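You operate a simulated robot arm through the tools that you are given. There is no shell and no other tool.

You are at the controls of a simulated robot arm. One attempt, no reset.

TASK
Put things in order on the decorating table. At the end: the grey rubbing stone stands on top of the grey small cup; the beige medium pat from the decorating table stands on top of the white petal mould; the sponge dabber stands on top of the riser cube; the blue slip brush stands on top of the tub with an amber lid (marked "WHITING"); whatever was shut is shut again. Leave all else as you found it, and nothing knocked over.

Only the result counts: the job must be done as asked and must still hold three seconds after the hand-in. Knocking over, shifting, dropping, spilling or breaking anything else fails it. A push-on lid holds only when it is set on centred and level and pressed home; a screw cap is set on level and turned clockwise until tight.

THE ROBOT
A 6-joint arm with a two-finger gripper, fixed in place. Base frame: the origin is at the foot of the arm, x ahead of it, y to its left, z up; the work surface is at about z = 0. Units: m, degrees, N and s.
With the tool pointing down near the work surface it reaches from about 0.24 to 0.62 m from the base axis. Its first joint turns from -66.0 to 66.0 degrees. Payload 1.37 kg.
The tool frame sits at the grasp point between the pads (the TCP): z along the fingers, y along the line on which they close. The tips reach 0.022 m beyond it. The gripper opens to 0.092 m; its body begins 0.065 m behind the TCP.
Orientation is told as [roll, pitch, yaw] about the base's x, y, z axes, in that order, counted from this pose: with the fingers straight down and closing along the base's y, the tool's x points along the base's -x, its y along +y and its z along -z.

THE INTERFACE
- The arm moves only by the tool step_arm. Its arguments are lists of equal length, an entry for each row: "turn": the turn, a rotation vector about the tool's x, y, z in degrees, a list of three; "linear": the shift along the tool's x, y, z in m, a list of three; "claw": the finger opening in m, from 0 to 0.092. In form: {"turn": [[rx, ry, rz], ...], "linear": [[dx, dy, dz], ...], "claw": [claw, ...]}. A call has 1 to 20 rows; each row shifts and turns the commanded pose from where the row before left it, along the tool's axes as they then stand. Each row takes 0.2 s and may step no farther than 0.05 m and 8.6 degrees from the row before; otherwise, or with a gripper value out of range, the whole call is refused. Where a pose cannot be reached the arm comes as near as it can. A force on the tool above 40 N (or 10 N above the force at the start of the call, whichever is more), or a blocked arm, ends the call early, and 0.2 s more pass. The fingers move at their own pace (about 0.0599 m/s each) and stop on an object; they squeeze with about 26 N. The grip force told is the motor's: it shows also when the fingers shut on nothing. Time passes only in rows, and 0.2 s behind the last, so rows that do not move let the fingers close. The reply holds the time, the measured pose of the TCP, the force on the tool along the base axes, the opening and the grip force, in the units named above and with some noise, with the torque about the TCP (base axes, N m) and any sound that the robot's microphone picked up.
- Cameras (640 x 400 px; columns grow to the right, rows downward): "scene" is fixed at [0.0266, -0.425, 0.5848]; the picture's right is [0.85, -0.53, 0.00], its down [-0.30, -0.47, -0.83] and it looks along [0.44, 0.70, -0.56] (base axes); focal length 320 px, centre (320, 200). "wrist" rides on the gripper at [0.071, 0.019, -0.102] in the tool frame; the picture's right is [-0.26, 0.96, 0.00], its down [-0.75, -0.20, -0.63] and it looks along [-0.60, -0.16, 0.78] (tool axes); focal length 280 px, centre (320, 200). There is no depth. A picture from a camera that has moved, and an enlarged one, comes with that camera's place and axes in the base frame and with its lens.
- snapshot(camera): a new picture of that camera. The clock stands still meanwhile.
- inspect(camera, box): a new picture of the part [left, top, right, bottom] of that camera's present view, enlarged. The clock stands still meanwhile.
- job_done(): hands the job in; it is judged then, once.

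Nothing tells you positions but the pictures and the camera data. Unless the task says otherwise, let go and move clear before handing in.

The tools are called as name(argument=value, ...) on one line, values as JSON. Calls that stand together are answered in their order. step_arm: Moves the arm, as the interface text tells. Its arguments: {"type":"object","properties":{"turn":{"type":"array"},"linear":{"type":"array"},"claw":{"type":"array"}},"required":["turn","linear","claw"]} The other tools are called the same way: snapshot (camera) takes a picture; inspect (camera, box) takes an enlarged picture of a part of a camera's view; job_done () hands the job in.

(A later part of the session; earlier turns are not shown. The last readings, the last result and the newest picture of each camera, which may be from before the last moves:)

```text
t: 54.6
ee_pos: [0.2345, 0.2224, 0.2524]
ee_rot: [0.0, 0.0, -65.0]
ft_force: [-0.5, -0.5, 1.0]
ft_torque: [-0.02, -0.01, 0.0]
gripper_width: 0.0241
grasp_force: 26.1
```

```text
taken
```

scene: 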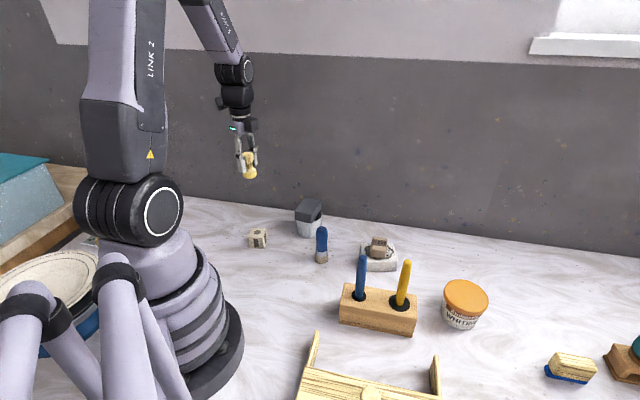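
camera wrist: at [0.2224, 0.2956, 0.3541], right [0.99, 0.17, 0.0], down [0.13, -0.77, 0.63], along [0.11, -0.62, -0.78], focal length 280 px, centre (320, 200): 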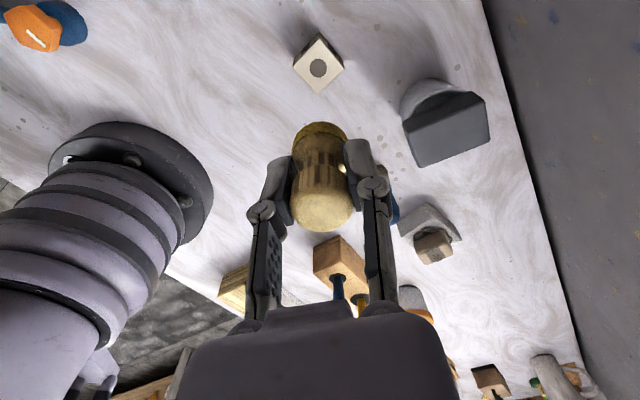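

The cube's top disc is visible just ahead of the dabber. Zooming to measure its offset.

inspect(camera="wrist", box=[285, 25, 355, 100])

inspect(camera="wrist", box=[260, 100, 400, 250])

```text
5.33 times, centred on (320, 62) of wrist
camera zoom: at [0.2224, 0.2956, 0.3541], right [0.99, 0.17, 0.0], down [0.13, -0.77, 0.63], along [0.11, -0.62, -0.78], focal length 1495 px, centre (320, 933)
```

zoom: 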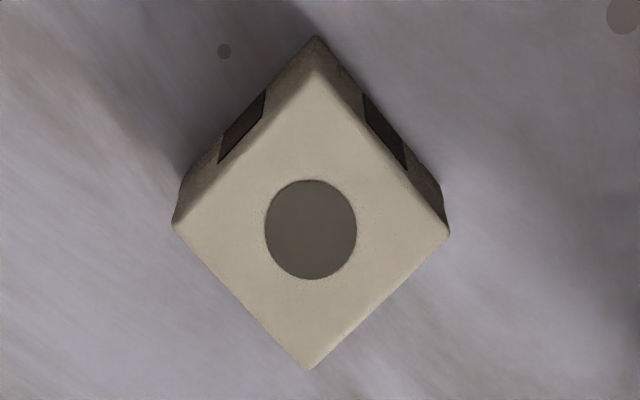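

```text
2.67 times, centred on (330, 175) of wrist
camera zoom: at [0.2224, 0.2956, 0.3541], right [0.99, 0.17, 0.0], down [0.13, -0.77, 0.63], along [0.11, -0.62, -0.78], focal length 748 px, centre (293, 267)
```

zoom: 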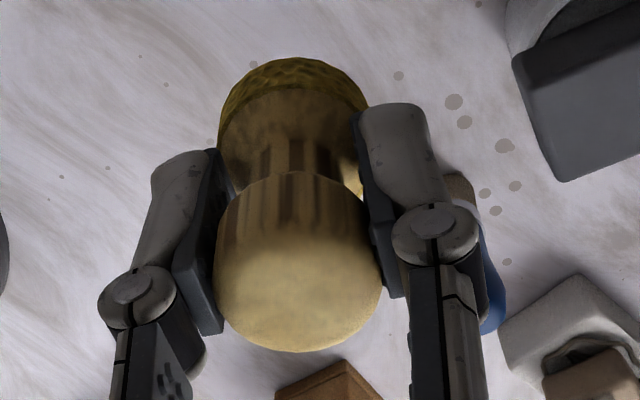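

Offset needed is about (-1.6, -2.8) mm. I'll correct and lower to about 1 cm above the cube.

step_arm(turn=[[0, 0, 0], [0, 0, 0], [0, 0, 0], [0, 0, 0], [0, 0, 0], [0, 0, 0]], linear=[[-0.0018, -0.0027, 0.04], [0, 0, 0.04], [0, 0, 0.04], [0, 0, 0.03], [0, 0, 0.012], [0, 0, 0]], claw=[0.01, 0.01, 0.01, 0.01, 0.01, 0.01])

snapshot(camera="wrist")

inspect(camera="scene", box=[220, 180, 300, 260])

```text
t: 56.0
ee_pos: [0.2288, 0.2149, 0.0924]
ee_rot: [0.1, 0.0, -65.0]
ft_force: [0.6, -1.2, -0.4]
ft_torque: [0.02, 0.0, -0.02]
gripper_width: 0.0242
grasp_force: 26.1
```

```text
taken
camera wrist: at [0.2169, 0.288, 0.1937], right [0.99, 0.17, 0.0], down [0.13, -0.77, 0.63], along [0.11, -0.62, -0.78], focal length 280 px, centre (320, 200)
```

wrist: 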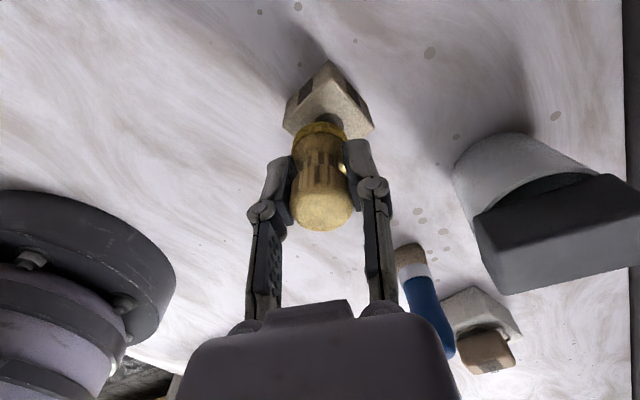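

```text
5.00 times, centred on (260, 220) of scene
camera zoom: at [0.0266, -0.425, 0.5848], right [0.85, -0.53, 0.0], down [-0.3, -0.47, -0.83], along [0.44, 0.7, -0.56], focal length 1599 px, centre (620, 100)
```

zoom: 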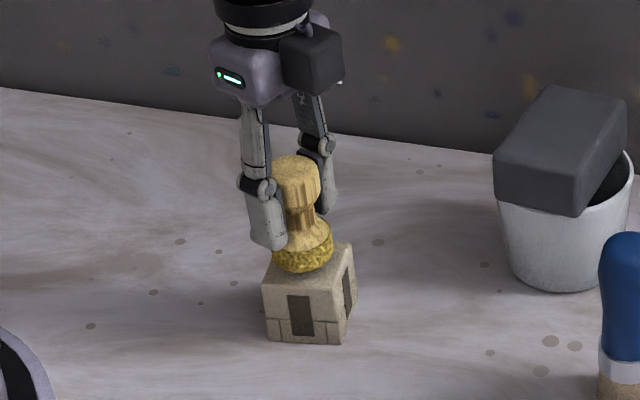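

The arm ended up about 6 mm off the commanded spot; I'll wait a moment and recheck before correcting.

step_arm(turn=[[0, 0, 0], [0, 0, 0], [0, 0, 0]], linear=[[0, 0, 0], [0, 0, 0], [0, 0, 0]], claw=[0.01, 0.01, 0.01])

inspect(camera="wrist", box=[260, 40, 400, 150])

```text
t: 56.8
ee_pos: [0.229, 0.2134, 0.0925]
ee_rot: [0.1, 0.0, -64.9]
ft_force: [-0.2, 0.3, -0.5]
ft_torque: [0.0, 0.01, 0.0]
gripper_width: 0.0244
grasp_force: 26.5
```

```text
3.64 times, centred on (330, 95) of wrist
camera zoom: at [0.2169, 0.2881, 0.194], right [0.99, 0.17, 0.0], down [0.13, -0.77, 0.63], along [0.11, -0.62, -0.78], focal length 1020 px, centre (284, 582)
```

zoom: 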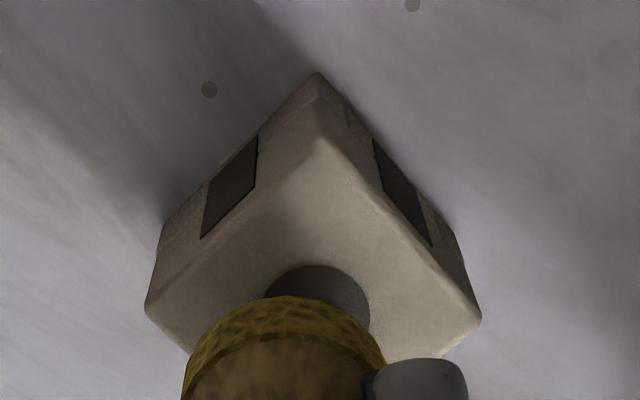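

Cube centre confirmed at (0.2335, 0.2205); the dabber is at (0.2295, 0.2157). Applying the correction.

step_arm(turn=[[0, 0, 0], [0, 0, 0], [0, 0, 0]], linear=[[0.0027, 0.0056, 0], [0, 0, 0], [0, 0, 0]], claw=[0.01, 0.01, 0.01])

inspect(camera="wrist", box=[250, 40, 410, 240])

inspect(camera="scene", box=[235, 200, 285, 256])

```text
t: 57.6
ee_pos: [0.2366, 0.2193, 0.0916]
ee_rot: [0.0, 0.0, -65.0]
ft_force: [0.2, -0.5, -0.8]
ft_torque: [0.01, 0.01, -0.03]
gripper_width: 0.0243
grasp_force: 26.0
```

```text
2.00 times, centred on (330, 140) of wrist
camera zoom: at [0.2224, 0.293, 0.1933], right [0.99, 0.17, 0.0], down [0.13, -0.77, 0.63], along [0.11, -0.62, -0.78], focal length 561 px, centre (300, 320)
```

zoom: 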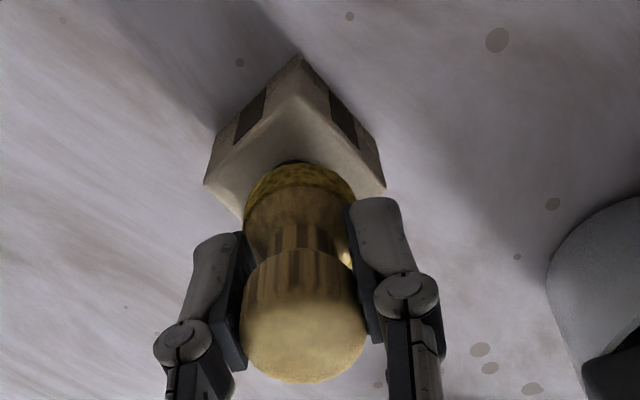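

```text
7.14 times, centred on (260, 228) of scene
camera zoom: at [0.0266, -0.425, 0.5848], right [0.85, -0.53, 0.0], down [-0.3, -0.47, -0.83], along [0.44, 0.7, -0.56], focal length 2285 px, centre (749, 0)
```

zoom: 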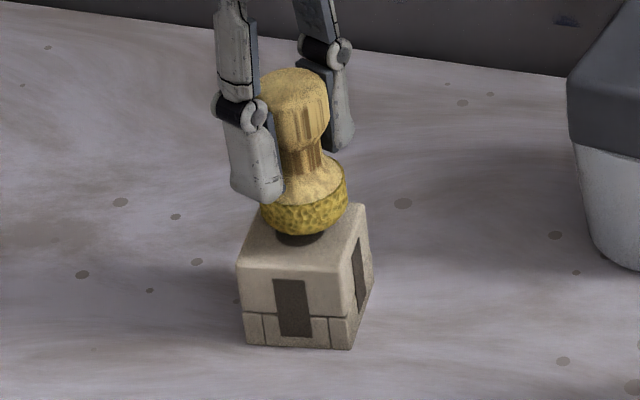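

Now within about 1.5 mm. Lowering to near contact, then creeping.

step_arm(turn=[[0, 0, 0], [0, 0, 0], [0, 0, 0], [0, 0, 0]], linear=[[0, -0.001, 0.004], [0, 0, 0.003], [0, 0, 0.002], [0, 0, 0]], claw=[0.01, 0.01, 0.01, 0.01])

inspect(camera="scene", box=[235, 200, 285, 256])

```text
t: 58.6
ee_pos: [0.2339, 0.2194, 0.0817]
ee_rot: [-0.1, 0.1, -65.0]
ft_force: [-0.1, 0.0, -0.2]
ft_torque: [-0.01, -0.02, -0.01]
gripper_width: 0.0243
grasp_force: 26.3
```

```text
7.14 times, centred on (260, 228) of scene
camera zoom: at [0.0266, -0.425, 0.5848], right [0.85, -0.53, 0.0], down [-0.3, -0.47, -0.83], along [0.44, 0.7, -0.56], focal length 2285 px, centre (749, 0)
```

zoom: 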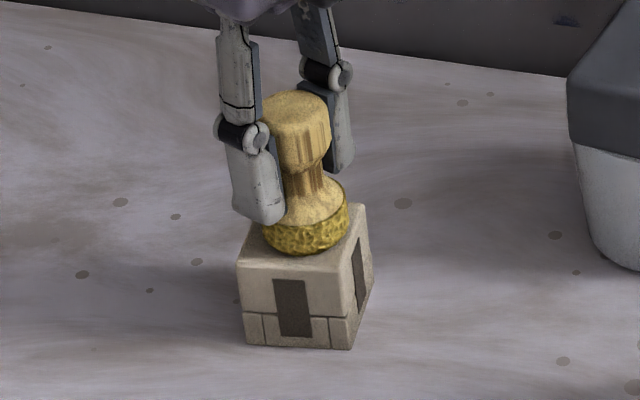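

Nearly touching and centred. Creeping down in sub-millimetre steps.

step_arm(turn=[[0, 0, 0], [0, 0, 0]], linear=[[0, 0, 0.001], [0, 0, 0]], claw=[0.01, 0.01])

```text
t: 59.2
ee_pos: [0.2351, 0.2186, 0.0801]
ee_rot: [0.0, 0.1, -65.1]
ft_force: [-3.4, -0.7, 19.1]
ft_torque: [-0.03, 0.05, -0.01]
gripper_width: 0.0243
grasp_force: 25.8
```

Contact. Easing off to a light touch.

step_arm(turn=[[0, 0, 0], [0, 0, 0]], linear=[[0, 0, -0.0006], [0, 0, 0]], claw=[0.01, 0.01])

```text
t: 59.8
ee_pos: [0.2355, 0.2197, 0.0812]
ee_rot: [0.0, 0.0, -65.0]
ft_force: [-0.8, 0.1, 6.7]
ft_torque: [-0.03, -0.04, 0.0]
gripper_width: 0.0243
grasp_force: 26.4
```

step_arm(turn=[[0, 0, 0], [0, 0, 0], [0, 0, 0], [0, 0, 0], [0, 0, 0]], linear=[[0, 0, -0.0003], [0, 0, 0], [0, 0, 0], [0, 0, 0], [0, 0, 0]], claw=[0.01, 0.027, 0.03, 0.04, 0.05])

inspect(camera="scene", box=[225, 190, 295, 260])

snapshot(camera="wrist")

```text
t: 61.0
ee_pos: [0.2351, 0.22, 0.0814]
ee_rot: [-0.1, 0.0, -65.0]
ft_force: [-0.2, 0.1, 0.2]
ft_torque: [0.0, -0.01, 0.02]
gripper_width: 0.0501
grasp_force: 0.1
```

```text
5.71 times, centred on (260, 225) of scene
camera zoom: at [0.0266, -0.425, 0.5848], right [0.85, -0.53, 0.0], down [-0.3, -0.47, -0.83], along [0.44, 0.7, -0.56], focal length 1828 px, centre (663, 57)
```

zoom: 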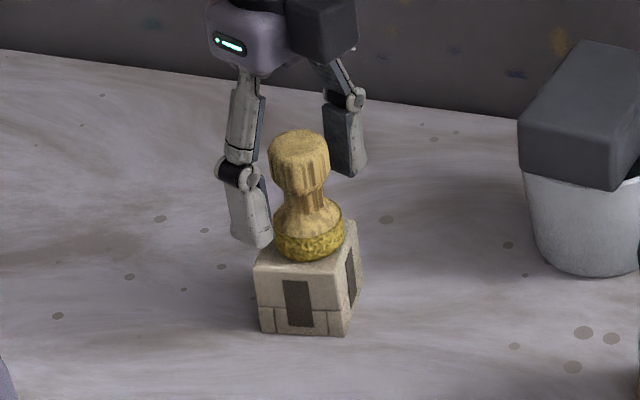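

```text
taken
camera wrist: at [0.2228, 0.2935, 0.1825], right [0.99, 0.17, 0.0], down [0.13, -0.77, 0.63], along [0.11, -0.62, -0.78], focal length 280 px, centre (320, 200)
```

wrist: 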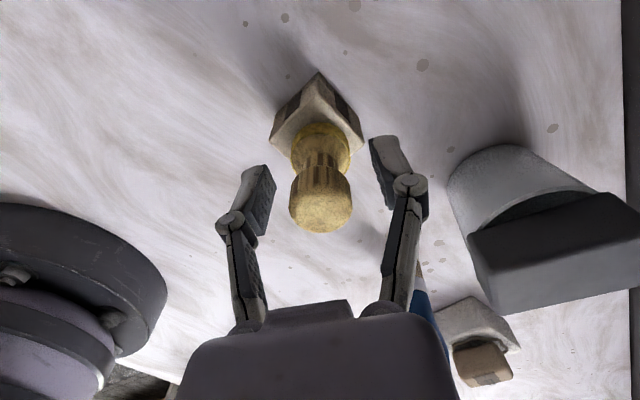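

The dabber stands centred on the riser cube. I'll rise straight up and go above the blue slip brush.

step_arm(turn=[[0, 0, 0], [0, 0, 0], [0, 0, 0], [0, 0, 0], [0, 0, 0], [0, 0, 0], [0, 0, 0], [0, 0, 0], [0, 0, 0], [0, 0, 0]], linear=[[0, 0, -0.01], [0, 0, -0.03], [0, 0, -0.04], [0, 0, -0.045], [0, 0, -0.045], [-0.0446, 0.0087, 0], [-0.0446, 0.0087, 0], [-0.0446, 0.0087, 0], [-0.0446, 0.0087, 0], [0, 0, 0]], claw=[0.055, 0.065, 0.075, 0.08, 0.08, 0.08, 0.08, 0.08, 0.08, 0.08])

snapshot(camera="wrist")

inspect(camera="scene", box=[220, 180, 420, 290])

```text
t: 63.2
ee_pos: [0.3447, 0.0754, 0.2533]
ee_rot: [0.0, 0.0, -65.1]
ft_force: [1.0, 0.9, 0.3]
ft_torque: [0.01, 0.0, 0.01]
gripper_width: 0.0801
grasp_force: 0.1
```

```text
taken
camera wrist: at [0.3327, 0.1498, 0.3551], right [0.99, 0.17, 0.0], down [0.13, -0.77, 0.63], along [0.11, -0.62, -0.78], focal length 280 px, centre (320, 200)
```

wrist: 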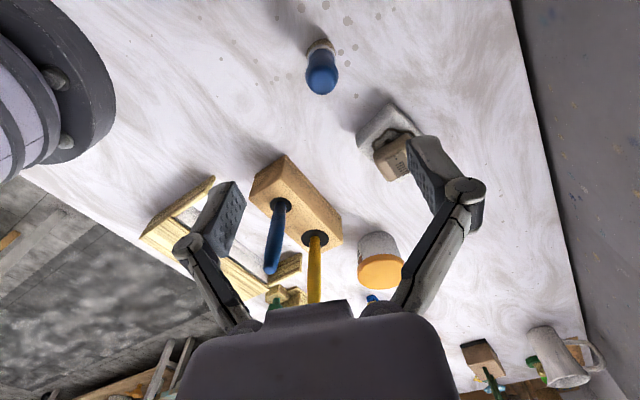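

```text
3.20 times, centred on (320, 235) of scene
camera zoom: at [0.0266, -0.425, 0.5848], right [0.85, -0.53, 0.0], down [-0.3, -0.47, -0.83], along [0.44, 0.7, -0.56], focal length 1024 px, centre (320, 88)
```

zoom: 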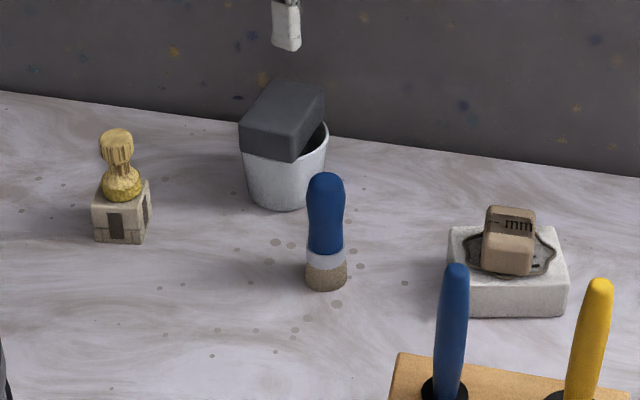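

Three are placed. Zooming on the blue brush and the lid to measure them.

inspect(camera="wrist", box=[280, 25, 360, 105])

inspect(camera="wrist", box=[330, 220, 430, 300])

inspect(camera="scene", box=[430, 265, 500, 340])

```text
5.00 times, centred on (320, 65) of wrist
camera zoom: at [0.3327, 0.1498, 0.3551], right [0.99, 0.17, 0.0], down [0.13, -0.77, 0.63], along [0.11, -0.62, -0.78], focal length 1402 px, centre (320, 875)
```

zoom: 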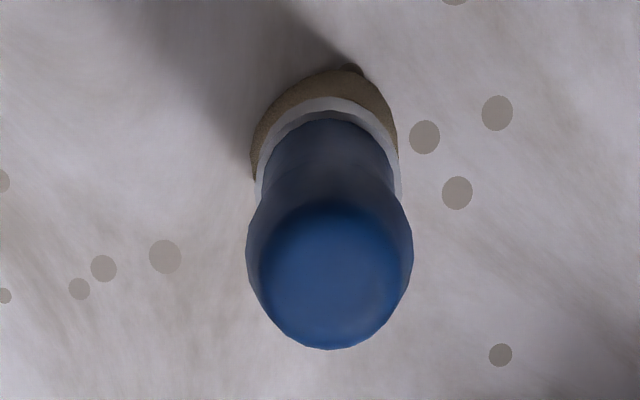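

```text
5.00 times, centred on (380, 260) of wrist
camera zoom: at [0.3327, 0.1498, 0.3551], right [0.99, 0.17, 0.0], down [0.13, -0.77, 0.63], along [0.11, -0.62, -0.78], focal length 1402 px, centre (20, -100)
```

zoom: 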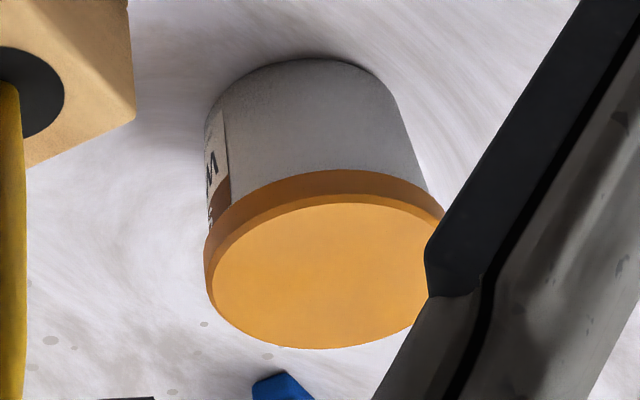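

```text
5.33 times, centred on (465, 302) of scene
camera zoom: at [0.0266, -0.425, 0.5848], right [0.85, -0.53, 0.0], down [-0.3, -0.47, -0.83], along [0.44, 0.7, -0.56], focal length 1706 px, centre (-453, -347)
```

zoom: 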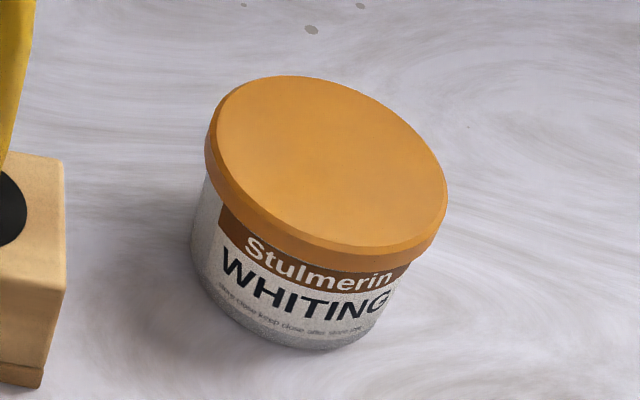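

Brush axis at about (0.346, 0.081). I'll correct and descend partway over it (top at ~0.10).

step_arm(turn=[[0, 0, 0], [0, 0, 0], [0, 0, 0], [0, 0, 0]], linear=[[0.003, 0.0025, 0.03], [0, 0, 0.035], [0, 0, 0.025], [0, 0, 0]], claw=[0.075, 0.075, 0.075, 0.075])

snapshot(camera="wrist")

inspect(camera="wrist", box=[270, 60, 390, 180])

inspect(camera="scene", box=[280, 170, 370, 270])

```text
t: 64.2
ee_pos: [0.3427, 0.0766, 0.1594]
ee_rot: [0.0, -0.1, -65.0]
ft_force: [-0.7, -0.2, -0.4]
ft_torque: [0.0, 0.01, 0.0]
gripper_width: 0.0749
grasp_force: 0.1
```

```text
taken
camera wrist: at [0.3304, 0.1505, 0.2603], right [0.99, 0.17, 0.0], down [0.13, -0.77, 0.63], along [0.11, -0.62, -0.78], focal length 280 px, centre (320, 200)
```

wrist: 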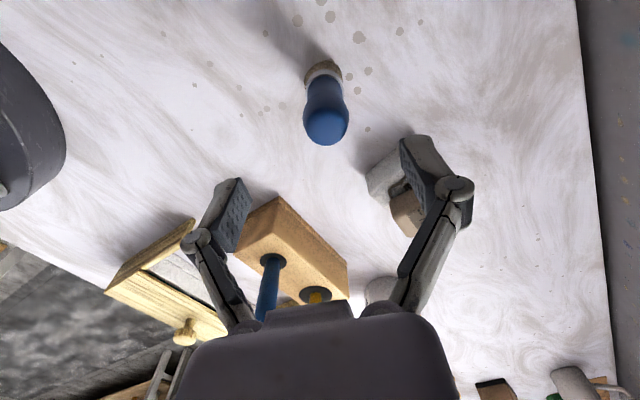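

```text
3.33 times, centred on (330, 120) of wrist
camera zoom: at [0.3304, 0.1505, 0.2603], right [0.99, 0.17, 0.0], down [0.13, -0.77, 0.63], along [0.11, -0.62, -0.78], focal length 935 px, centre (287, 467)
```

zoom: 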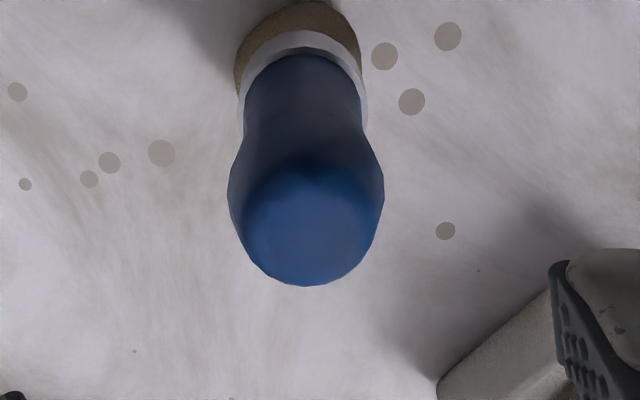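

```text
4.00 times, centred on (325, 220) of scene
camera zoom: at [0.0266, -0.425, 0.5848], right [0.85, -0.53, 0.0], down [-0.3, -0.47, -0.83], along [0.44, 0.7, -0.56], focal length 1280 px, centre (300, 120)
```

zoom: 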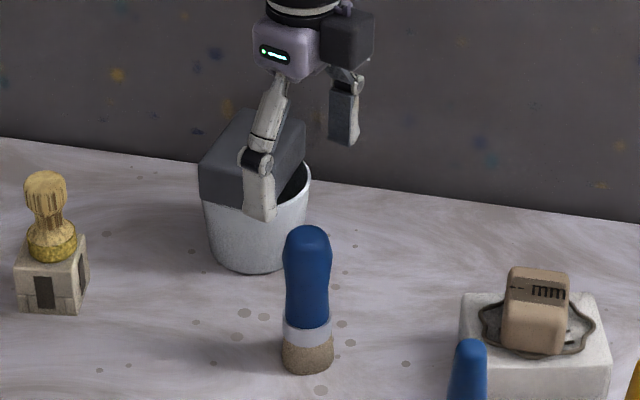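

Correcting ~4 mm and descending to just around the handle top, then checking.

step_arm(turn=[[0, 0, 0], [0, 0, 0], [0, 0, 0], [0, 0, 0]], linear=[[0.0015, 0.004, 0], [0, 0, 0.015], [0, 0, 0.015], [0, 0, 0]], claw=[0.075, 0.075, 0.075, 0.075])

snapshot(camera="wrist")

```text
t: 65.2
ee_pos: [0.3453, 0.0796, 0.1297]
ee_rot: [0.1, 0.1, -65.0]
ft_force: [-0.1, 0.4, 0.1]
ft_torque: [0.02, -0.01, -0.02]
gripper_width: 0.0748
grasp_force: 0.2
```

```text
taken
camera wrist: at [0.3332, 0.1533, 0.2308], right [0.99, 0.17, 0.0], down [0.13, -0.77, 0.63], along [0.11, -0.62, -0.78], focal length 280 px, centre (320, 200)
```

wrist: 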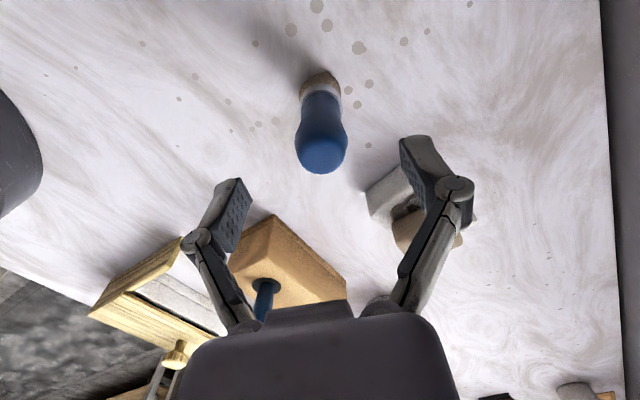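

On axis now. Descending to z≈0.078 and closing on the handle bulge.

step_arm(turn=[[0, 0, 0], [0, 0, 0], [0, 0, 0], [0, 0, 0]], linear=[[0, 0, 0.02], [0, 0, 0.02], [0, 0, 0.011], [0, 0, 0]], claw=[0.075, 0.075, 0.075, 0.075])

snapshot(camera="wrist")

inspect(camera="scene", box=[280, 190, 370, 280])

```text
t: 66.2
ee_pos: [0.3452, 0.081, 0.0775]
ee_rot: [0.0, 0.1, -65.0]
ft_force: [-0.3, -0.4, 0.4]
ft_torque: [0.01, -0.01, -0.01]
gripper_width: 0.0749
grasp_force: 0.1
```

```text
taken
camera wrist: at [0.3329, 0.1549, 0.1791], right [0.99, 0.17, 0.0], down [0.13, -0.77, 0.63], along [0.11, -0.62, -0.78], focal length 280 px, centre (320, 200)
```

wrist: 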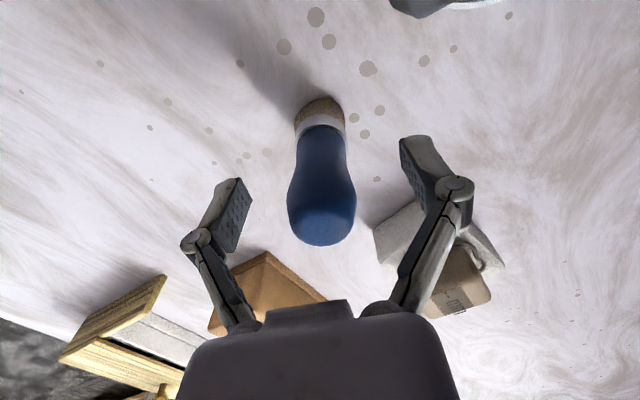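

```text
4.44 times, centred on (325, 235) of scene
camera zoom: at [0.0266, -0.425, 0.5848], right [0.85, -0.53, 0.0], down [-0.3, -0.47, -0.83], along [0.44, 0.7, -0.56], focal length 1422 px, centre (298, 44)
```

zoom: 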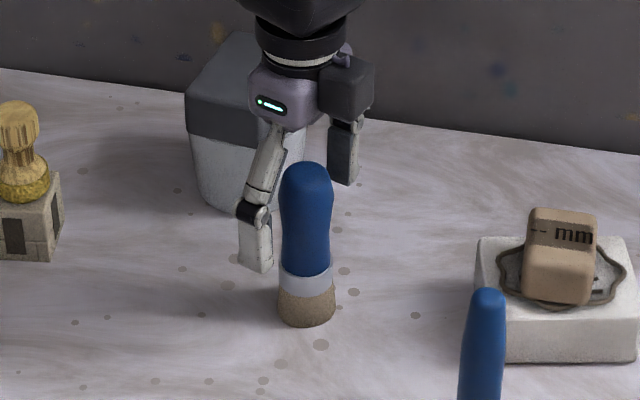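

Centred. A 2 mm nudge, then close on the handle.

step_arm(turn=[[0, 0, 0], [0, 0, 0], [0, 0, 0], [0, 0, 0], [0, 0, 0], [0, 0, 0]], linear=[[-0.002, 0, 0], [0, 0, 0], [0, 0, 0], [0, 0, 0], [0, 0, 0], [0, 0, 0]], claw=[0.075, 0.05, 0.02, 0.015, 0.015, 0.015])

snapshot(camera="wrist")

inspect(camera="scene", box=[280, 190, 370, 280])

```text
t: 67.6
ee_pos: [0.3472, 0.0794, 0.0778]
ee_rot: [0.0, 0.0, -65.0]
ft_force: [0.1, 0.2, 0.8]
ft_torque: [-0.01, -0.02, -0.02]
gripper_width: 0.0284
grasp_force: 25.9
```

```text
taken
camera wrist: at [0.3348, 0.153, 0.1799], right [0.99, 0.17, 0.0], down [0.13, -0.77, 0.63], along [0.11, -0.62, -0.78], focal length 280 px, centre (320, 200)
```

wrist: 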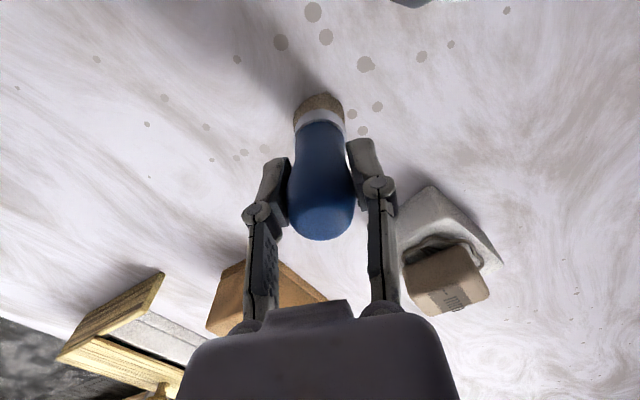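

```text
4.44 times, centred on (325, 235) of scene
camera zoom: at [0.0266, -0.425, 0.5848], right [0.85, -0.53, 0.0], down [-0.3, -0.47, -0.83], along [0.44, 0.7, -0.56], focal length 1422 px, centre (298, 44)
```

zoom: 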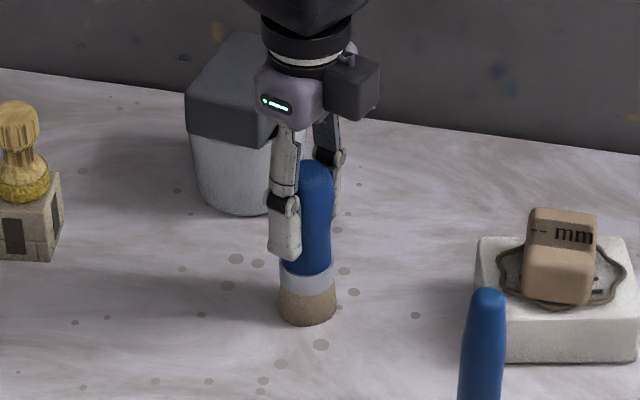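

The brush is gripped (28 mm). Lifting well clear and carrying it over the tub at about (0.50, -0.22).

step_arm(turn=[[0, 0, 0], [0, 0, 0], [0, 0, 0], [0, 0, 0], [0, 0, 0], [0, 0, 0], [0, 0, 0], [0, 0, 0], [0, 0, 0], [0, 0, 0], [0, 0, 0], [0, 0, 0], [0, 0, 0], [0, 0, 0], [0, 0, 0]], linear=[[0, 0, -0.01], [0, 0, -0.03], [0, 0, -0.045], [0, 0, -0.045], [0, 0, -0.045], [0, 0, -0.04], [-0.0423, 0.0015, 0], [-0.0423, 0.0015, 0], [-0.0423, 0.0015, 0], [-0.0423, 0.0015, 0], [-0.0423, 0.0015, 0], [-0.0423, 0.0015, 0], [-0.0423, 0.0015, 0], [-0.0423, 0.0015, 0], [0, 0, 0]], claw=[0.015, 0.015, 0.015, 0.015, 0.015, 0.015, 0.015, 0.015, 0.015, 0.015, 0.015, 0.015, 0.015, 0.015, 0.015])

snapshot(camera="wrist")

snapshot(camera="scene")

```text
t: 70.8
ee_pos: [0.5032, -0.2212, 0.2975]
ee_rot: [0.0, 0.0, -65.0]
ft_force: [0.2, 0.6, -0.8]
ft_torque: [0.01, 0.02, 0.04]
gripper_width: 0.0286
grasp_force: 26.0
```

```text
taken
camera wrist: at [0.4905, -0.1483, 0.3985], right [0.99, 0.17, 0.0], down [0.13, -0.77, 0.63], along [0.11, -0.62, -0.78], focal length 280 px, centre (320, 200)
```

wrist: 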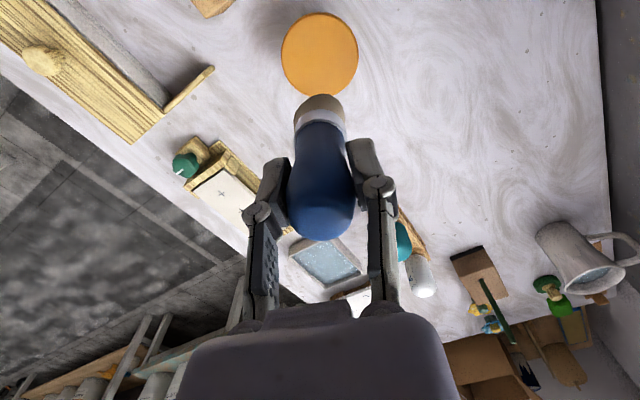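

```text
taken
```

scene: 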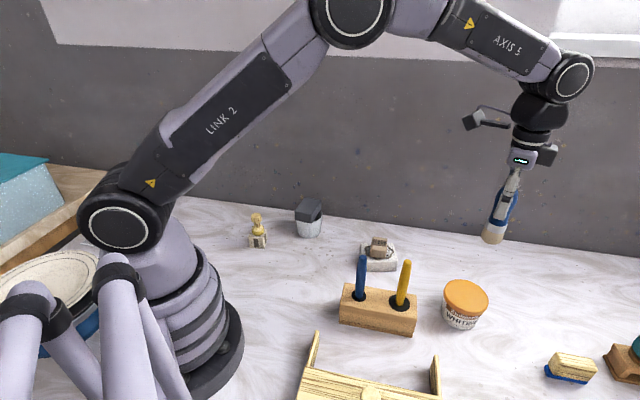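

The lid is in view ahead of the brush. Zooming to measure its centre and check the brush is held upright.

inspect(camera="wrist", box=[270, 0, 370, 110])

inspect(camera="wrist", box=[260, 80, 400, 250])

inspect(camera="scene", box=[470, 140, 550, 260])

```text
3.64 times, centred on (320, 55) of wrist
camera zoom: at [0.4905, -0.1483, 0.3985], right [0.99, 0.17, 0.0], down [0.13, -0.77, 0.63], along [0.11, -0.62, -0.78], focal length 1020 px, centre (320, 727)
```

zoom: 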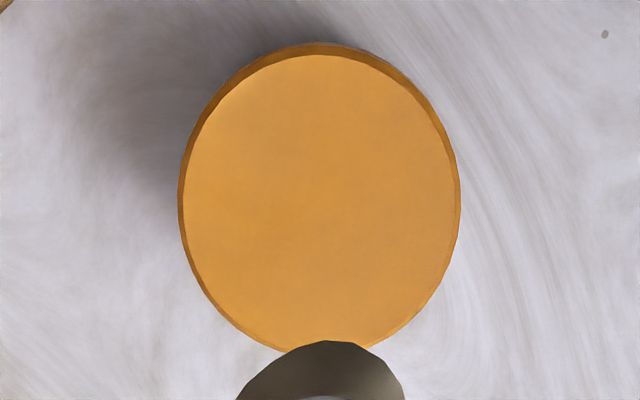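

```text
2.35 times, centred on (330, 165) of wrist
camera zoom: at [0.4905, -0.1483, 0.3985], right [0.99, 0.17, 0.0], down [0.13, -0.77, 0.63], along [0.11, -0.62, -0.78], focal length 660 px, centre (296, 282)
```

zoom: 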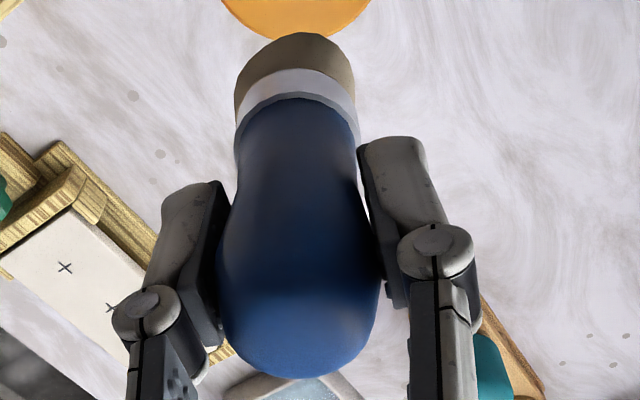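

```text
3.33 times, centred on (510, 200) of scene
camera zoom: at [0.0266, -0.425, 0.5848], right [0.85, -0.53, 0.0], down [-0.3, -0.47, -0.83], along [0.44, 0.7, -0.56], focal length 1066 px, centre (-313, 200)
```

zoom: 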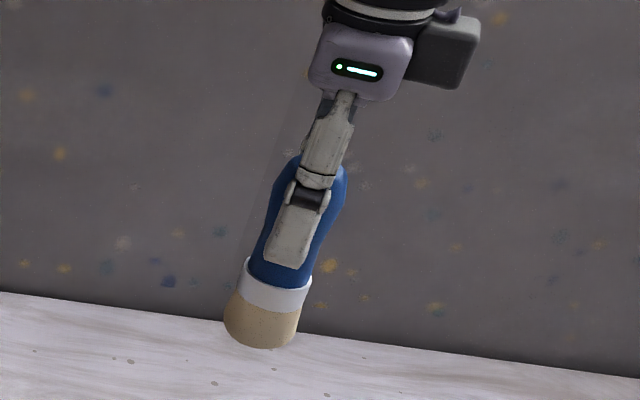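

Lid centre about (0.502, -0.217), top ≈0.068; the brush hangs vertically at (0.503, -0.221). Correcting 4 mm and lowering to about 2 cm above the lid.

step_arm(turn=[[0, 0, 0], [0, 0, 0], [0, 0, 0], [0, 0, 0], [0, 0, 0]], linear=[[0.004, 0.0008, 0.035], [0, 0, 0.04], [0, 0, 0.035], [0, 0, 0.02], [0, 0, 0]], claw=[0.015, 0.015, 0.015, 0.015, 0.015])

snapshot(camera="wrist")

inspect(camera="scene", box=[420, 210, 520, 340])

```text
t: 72.0
ee_pos: [0.501, -0.2208, 0.1645]
ee_rot: [0.1, 0.0, -65.0]
ft_force: [0.5, 0.2, -0.6]
ft_torque: [-0.03, -0.02, -0.02]
gripper_width: 0.0287
grasp_force: 25.9
```

```text
taken
camera wrist: at [0.4886, -0.1471, 0.2659], right [0.99, 0.17, 0.0], down [0.13, -0.77, 0.63], along [0.11, -0.62, -0.78], focal length 280 px, centre (320, 200)
```

wrist: 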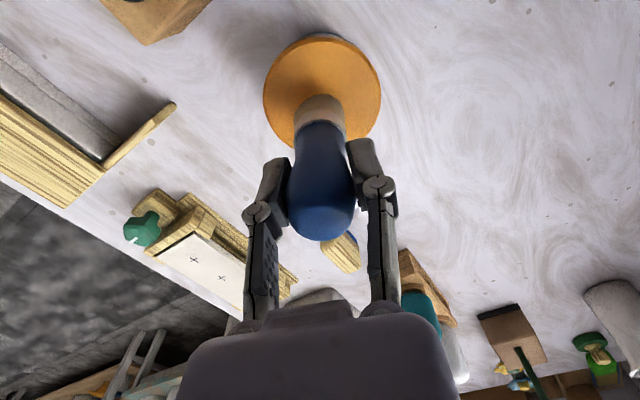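

```text
3.08 times, centred on (470, 275) of scene
camera zoom: at [0.0266, -0.425, 0.5848], right [0.85, -0.53, 0.0], down [-0.3, -0.47, -0.83], along [0.44, 0.7, -0.56], focal length 984 px, centre (-142, -31)
```

zoom: 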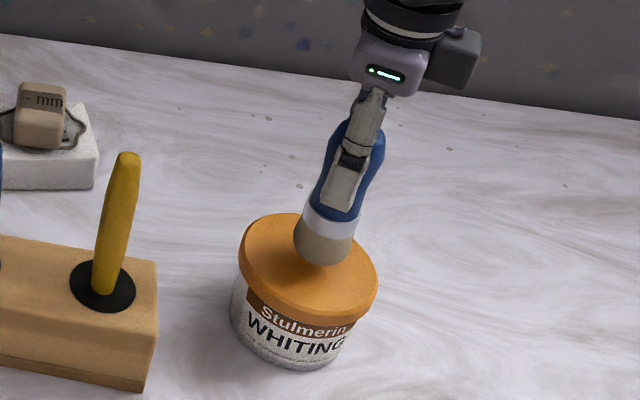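

inspect(camera="wrist", box=[250, 20, 400, 160])

```text
2.86 times, centred on (325, 90) of wrist
camera zoom: at [0.4886, -0.1471, 0.2659], right [0.99, 0.17, 0.0], down [0.13, -0.77, 0.63], along [0.11, -0.62, -0.78], focal length 801 px, centre (306, 514)
```

zoom: 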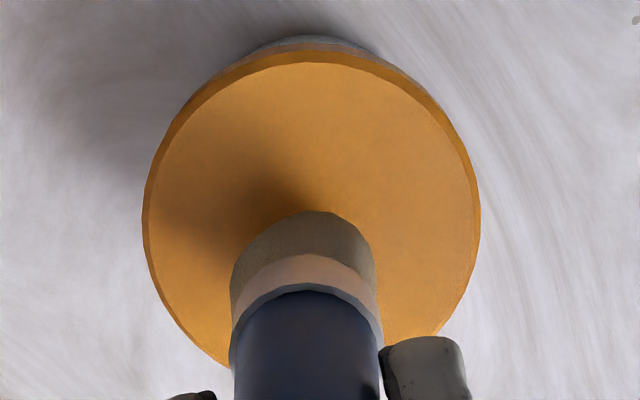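

Only ~3 mm off the lid's centre, which is fine. Lowering close, then creeping to contact.

step_arm(turn=[[0, 0, 0], [0, 0, 0], [0, 0, 0]], linear=[[0.002, 0.0005, 0.005], [0, 0, 0.003], [0, 0, 0]], claw=[0.015, 0.015, 0.015])

inspect(camera="scene", box=[430, 240, 510, 330])

```text
t: 72.8
ee_pos: [0.5009, -0.2174, 0.1564]
ee_rot: [0.0, 0.0, -65.0]
ft_force: [-0.7, 0.4, -0.4]
ft_torque: [0.0, 0.05, -0.02]
gripper_width: 0.0287
grasp_force: 26.4
```

```text
4.44 times, centred on (470, 285) of scene
camera zoom: at [0.0266, -0.425, 0.5848], right [0.85, -0.53, 0.0], down [-0.3, -0.47, -0.83], along [0.44, 0.7, -0.56], focal length 1422 px, centre (-347, -178)
```

zoom: 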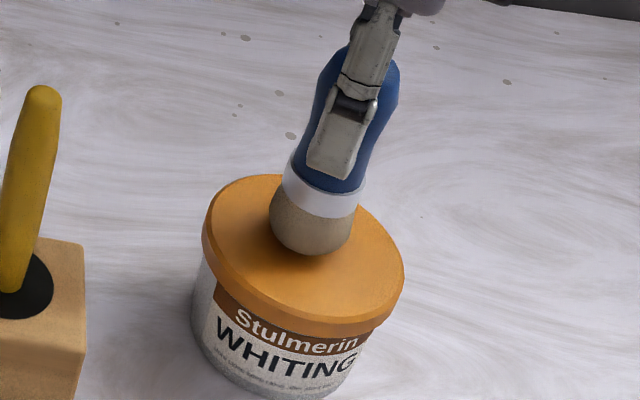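

step_arm(turn=[[0, 0, 0], [0, 0, 0], [0, 0, 0]], linear=[[0, 0, 0.002], [0, 0, 0.0015], [0, 0, 0]], claw=[0.015, 0.015, 0.015])

```text
t: 73.6
ee_pos: [0.4999, -0.2166, 0.1532]
ee_rot: [0.1, -0.1, -65.0]
ft_force: [-0.3, 0.0, -1.2]
ft_torque: [-0.02, -0.06, -0.01]
gripper_width: 0.0287
grasp_force: 26.1
```

No contact yet; I continue downward in small steps.

step_arm(turn=[[0, 0, 0], [0, 0, 0], [0, 0, 0]], linear=[[0, 0, 0.0015], [0, 0, 0.0015], [0, 0, 0]], claw=[0.015, 0.015, 0.015])

inspect(camera="scene", box=[430, 240, 510, 330])

```text
t: 74.4
ee_pos: [0.4997, -0.2163, 0.149]
ee_rot: [-0.1, -0.1, -64.9]
ft_force: [0.3, 0.1, -0.8]
ft_torque: [0.01, -0.02, -0.02]
gripper_width: 0.0284
grasp_force: 26.2
```

```text
4.44 times, centred on (470, 285) of scene
camera zoom: at [0.0266, -0.425, 0.5848], right [0.85, -0.53, 0.0], down [-0.3, -0.47, -0.83], along [0.44, 0.7, -0.56], focal length 1422 px, centre (-347, -178)
```

zoom: 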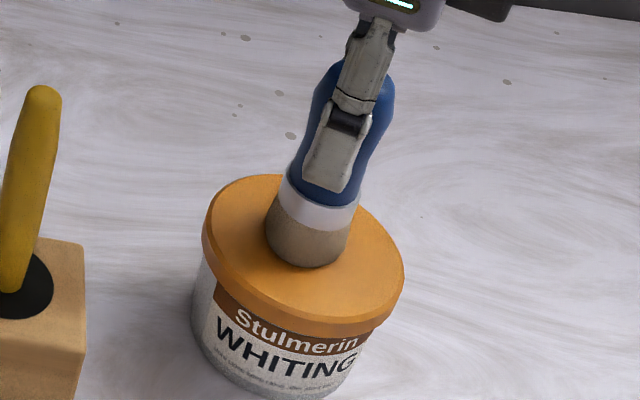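

step_arm(turn=[[0, 0, 0], [0, 0, 0]], linear=[[0, 0, 0.0012], [0, 0, 0]], claw=[0.015, 0.015])

```text
t: 75.0
ee_pos: [0.5007, -0.2171, 0.1486]
ee_rot: [0.0, 0.0, -64.9]
ft_force: [-0.2, 0.4, -1.4]
ft_torque: [0.01, 0.0, 0.0]
gripper_width: 0.0286
grasp_force: 26.3
```

step_arm(turn=[[0, 0, 0], [0, 0, 0]], linear=[[0, 0, 0.0012], [0, 0, 0]], claw=[0.015, 0.015])

```text
t: 75.6
ee_pos: [0.5003, -0.2152, 0.1477]
ee_rot: [0.0, -0.1, -65.0]
ft_force: [-0.5, -1.2, 2.4]
ft_torque: [-0.07, 0.02, 0.01]
gripper_width: 0.0283
grasp_force: 26.0
```

Contact is starting (about 3 N). One tiny further step to be sure it is seated.

step_arm(turn=[[0, 0, 0], [0, 0, 0]], linear=[[0, 0, 0.0004], [0, 0, 0]], claw=[0.015, 0.015])

inspect(camera="scene", box=[430, 240, 510, 330])

snapshot(camera="wrist")

```text
t: 76.2
ee_pos: [0.5007, -0.2163, 0.1476]
ee_rot: [0.0, 0.0, -64.9]
ft_force: [-4.1, 0.9, 15.2]
ft_torque: [0.18, 0.29, -0.01]
gripper_width: 0.0287
grasp_force: 26.0
```

```text
4.44 times, centred on (470, 285) of scene
camera zoom: at [0.0265, -0.4249, 0.5849], right [0.85, -0.53, 0.0], down [-0.3, -0.47, -0.83], along [0.44, 0.7, -0.56], focal length 1422 px, centre (-347, -178)
```

zoom: 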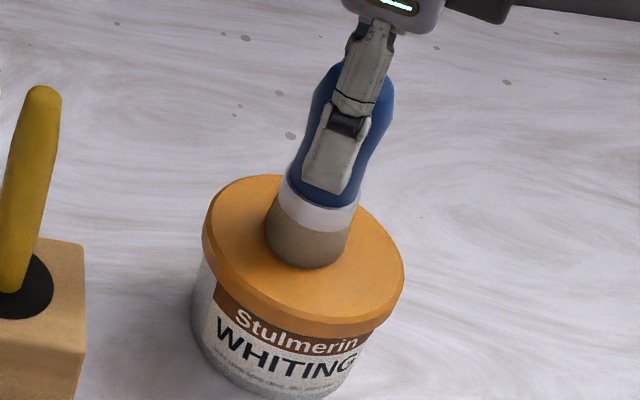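

```text
taken
camera wrist: at [0.4886, -0.1431, 0.2495], right [0.99, 0.17, 0.0], down [0.13, -0.77, 0.63], along [0.11, -0.62, -0.78], focal length 280 px, centre (320, 200)
```

wrist: 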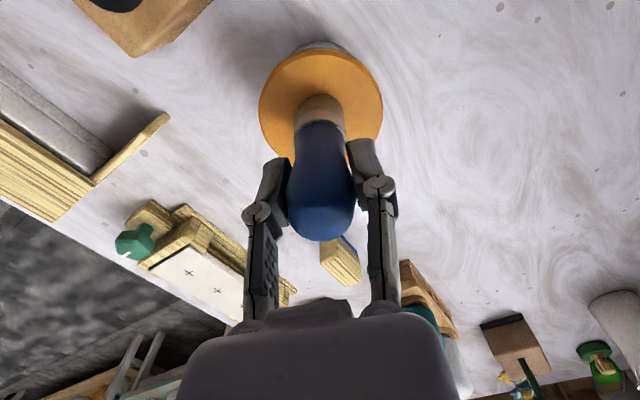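

Firm contact on the lid, brush upright. Easing off slightly and releasing.

step_arm(turn=[[0, 0, 0], [0, 0, 0]], linear=[[0, 0, -0.0005], [0, 0, 0]], claw=[0.015, 0.015])

```text
t: 76.8
ee_pos: [0.5016, -0.2173, 0.1471]
ee_rot: [0.1, -0.1, -65.0]
ft_force: [-2.3, 3.8, 12.0]
ft_torque: [0.22, 0.04, 0.01]
gripper_width: 0.0285
grasp_force: 25.9
```

step_arm(turn=[[0, 0, 0], [0, 0, 0]], linear=[[0, 0, -0.0006], [0, 0, 0]], claw=[0.015, 0.015])

```text
t: 77.4
ee_pos: [0.5009, -0.2173, 0.1483]
ee_rot: [0.0, -0.1, -65.0]
ft_force: [0.9, 0.3, 3.5]
ft_torque: [0.0, -0.14, -0.01]
gripper_width: 0.0288
grasp_force: 26.1
```

Light contact now (about 4 N). Opening gently.

step_arm(turn=[[0, 0, 0], [0, 0, 0], [0, 0, 0], [0, 0, 0], [0, 0, 0]], linear=[[0, 0, 0], [0, 0, 0], [0, 0, 0], [0, 0, 0], [0, 0, 0]], claw=[0.03, 0.033, 0.04, 0.05, 0.06])

inspect(camera="scene", box=[430, 230, 520, 340])

snapshot(camera="wrist")

```text
t: 78.6
ee_pos: [0.4994, -0.2167, 0.1483]
ee_rot: [-0.1, -0.1, -65.1]
ft_force: [0.0, 0.7, 0.1]
ft_torque: [0.0, 0.0, 0.01]
gripper_width: 0.0601
grasp_force: 0.1
```

```text
3.64 times, centred on (475, 285) of scene
camera zoom: at [0.0266, -0.425, 0.5848], right [0.85, -0.53, 0.0], down [-0.3, -0.47, -0.83], along [0.44, 0.7, -0.56], focal length 1163 px, centre (-244, -109)
```

zoom: 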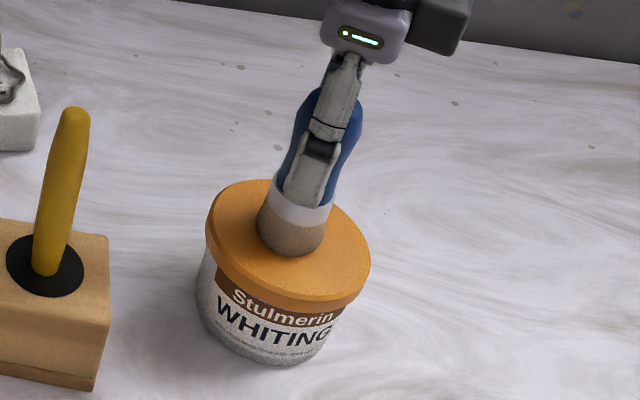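

```text
taken
camera wrist: at [0.4884, -0.1435, 0.2499], right [0.99, 0.17, 0.0], down [0.13, -0.77, 0.63], along [0.11, -0.62, -0.78], focal length 280 px, centre (320, 200)
```

wrist: 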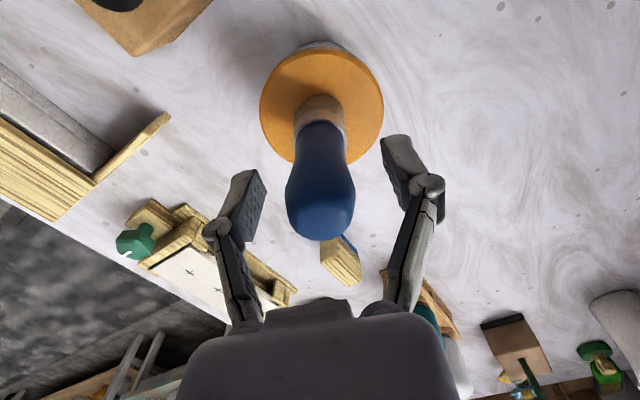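

The brush stands free on the lid. I'll rise straight up, move clear and do a final check of all four.

step_arm(turn=[[0, 0, 0], [0, 0, 0], [0, 0, 0], [0, 0, 0], [0, 0, 0], [0, 0, 0], [0, 0, 0], [0, 0, 0], [0, 0, 0]], linear=[[0, 0, -0.01], [0, 0, -0.03], [0, 0, -0.045], [0, 0, -0.045], [0, 0, -0.045], [0.04, -0.01, -0.005], [0.04, -0.01, -0.005], [0.04, -0.01, -0.005], [0, 0, 0]], claw=[0.062, 0.07, 0.08, 0.08, 0.08, 0.08, 0.08, 0.08, 0.08])

snapshot(camera="scene")

inspect(camera="scene", box=[230, 180, 420, 340])

inspect(camera="scene", box=[400, 220, 640, 400])

snapshot(camera="wrist")

```text
t: 80.6
ee_pos: [0.4237, -0.1195, 0.3356]
ee_rot: [0.0, -0.1, -64.9]
ft_force: [-0.8, 0.0, -0.6]
ft_torque: [0.02, -0.01, 0.01]
gripper_width: 0.0798
grasp_force: 0.0
```

```text
taken
```

scene: 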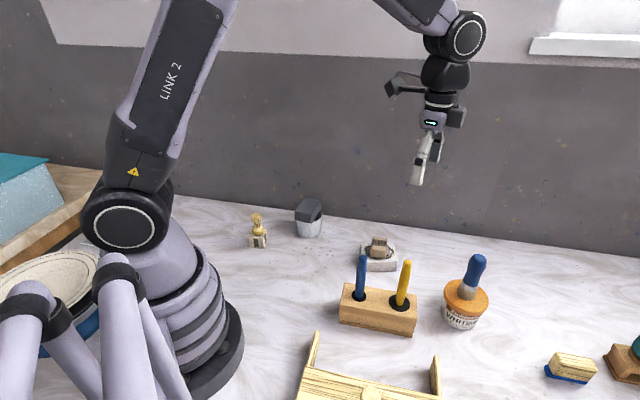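

```text
2.50 times, centred on (325, 260) of scene
camera zoom: at [0.0266, -0.425, 0.5848], right [0.85, -0.53, 0.0], down [-0.3, -0.47, -0.83], along [0.44, 0.7, -0.56], focal length 800 px, centre (308, 50)
```

zoom: 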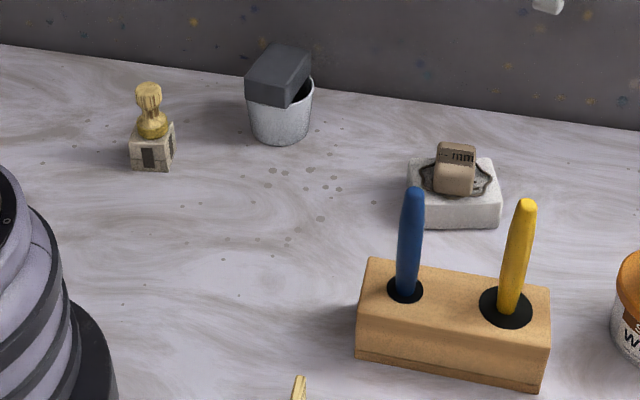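

```text
2.22 times, centred on (520, 310) of scene
camera zoom: at [0.0266, -0.425, 0.5848], right [0.85, -0.53, 0.0], down [-0.3, -0.47, -0.83], along [0.44, 0.7, -0.56], focal length 711 px, centre (-124, -44)
```

zoom: 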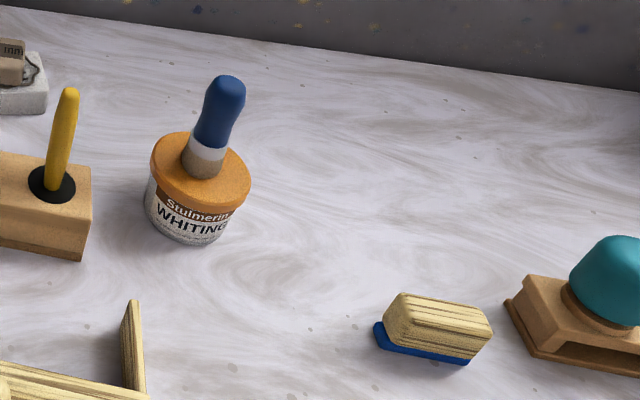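

```text
taken
camera wrist: at [0.4117, -0.0464, 0.4376], right [0.99, 0.17, 0.0], down [0.13, -0.77, 0.63], along [0.11, -0.62, -0.78], focal length 280 px, centre (320, 200)
```

wrist: 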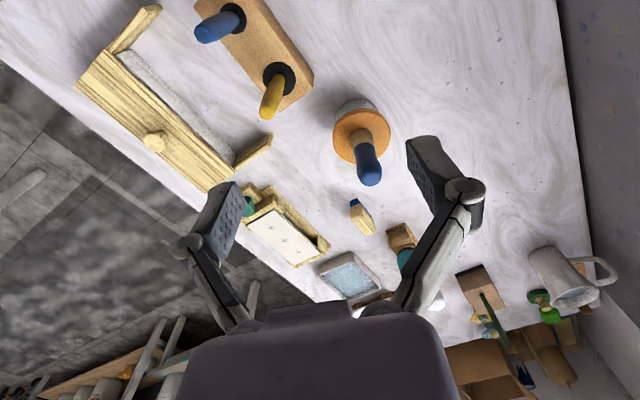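

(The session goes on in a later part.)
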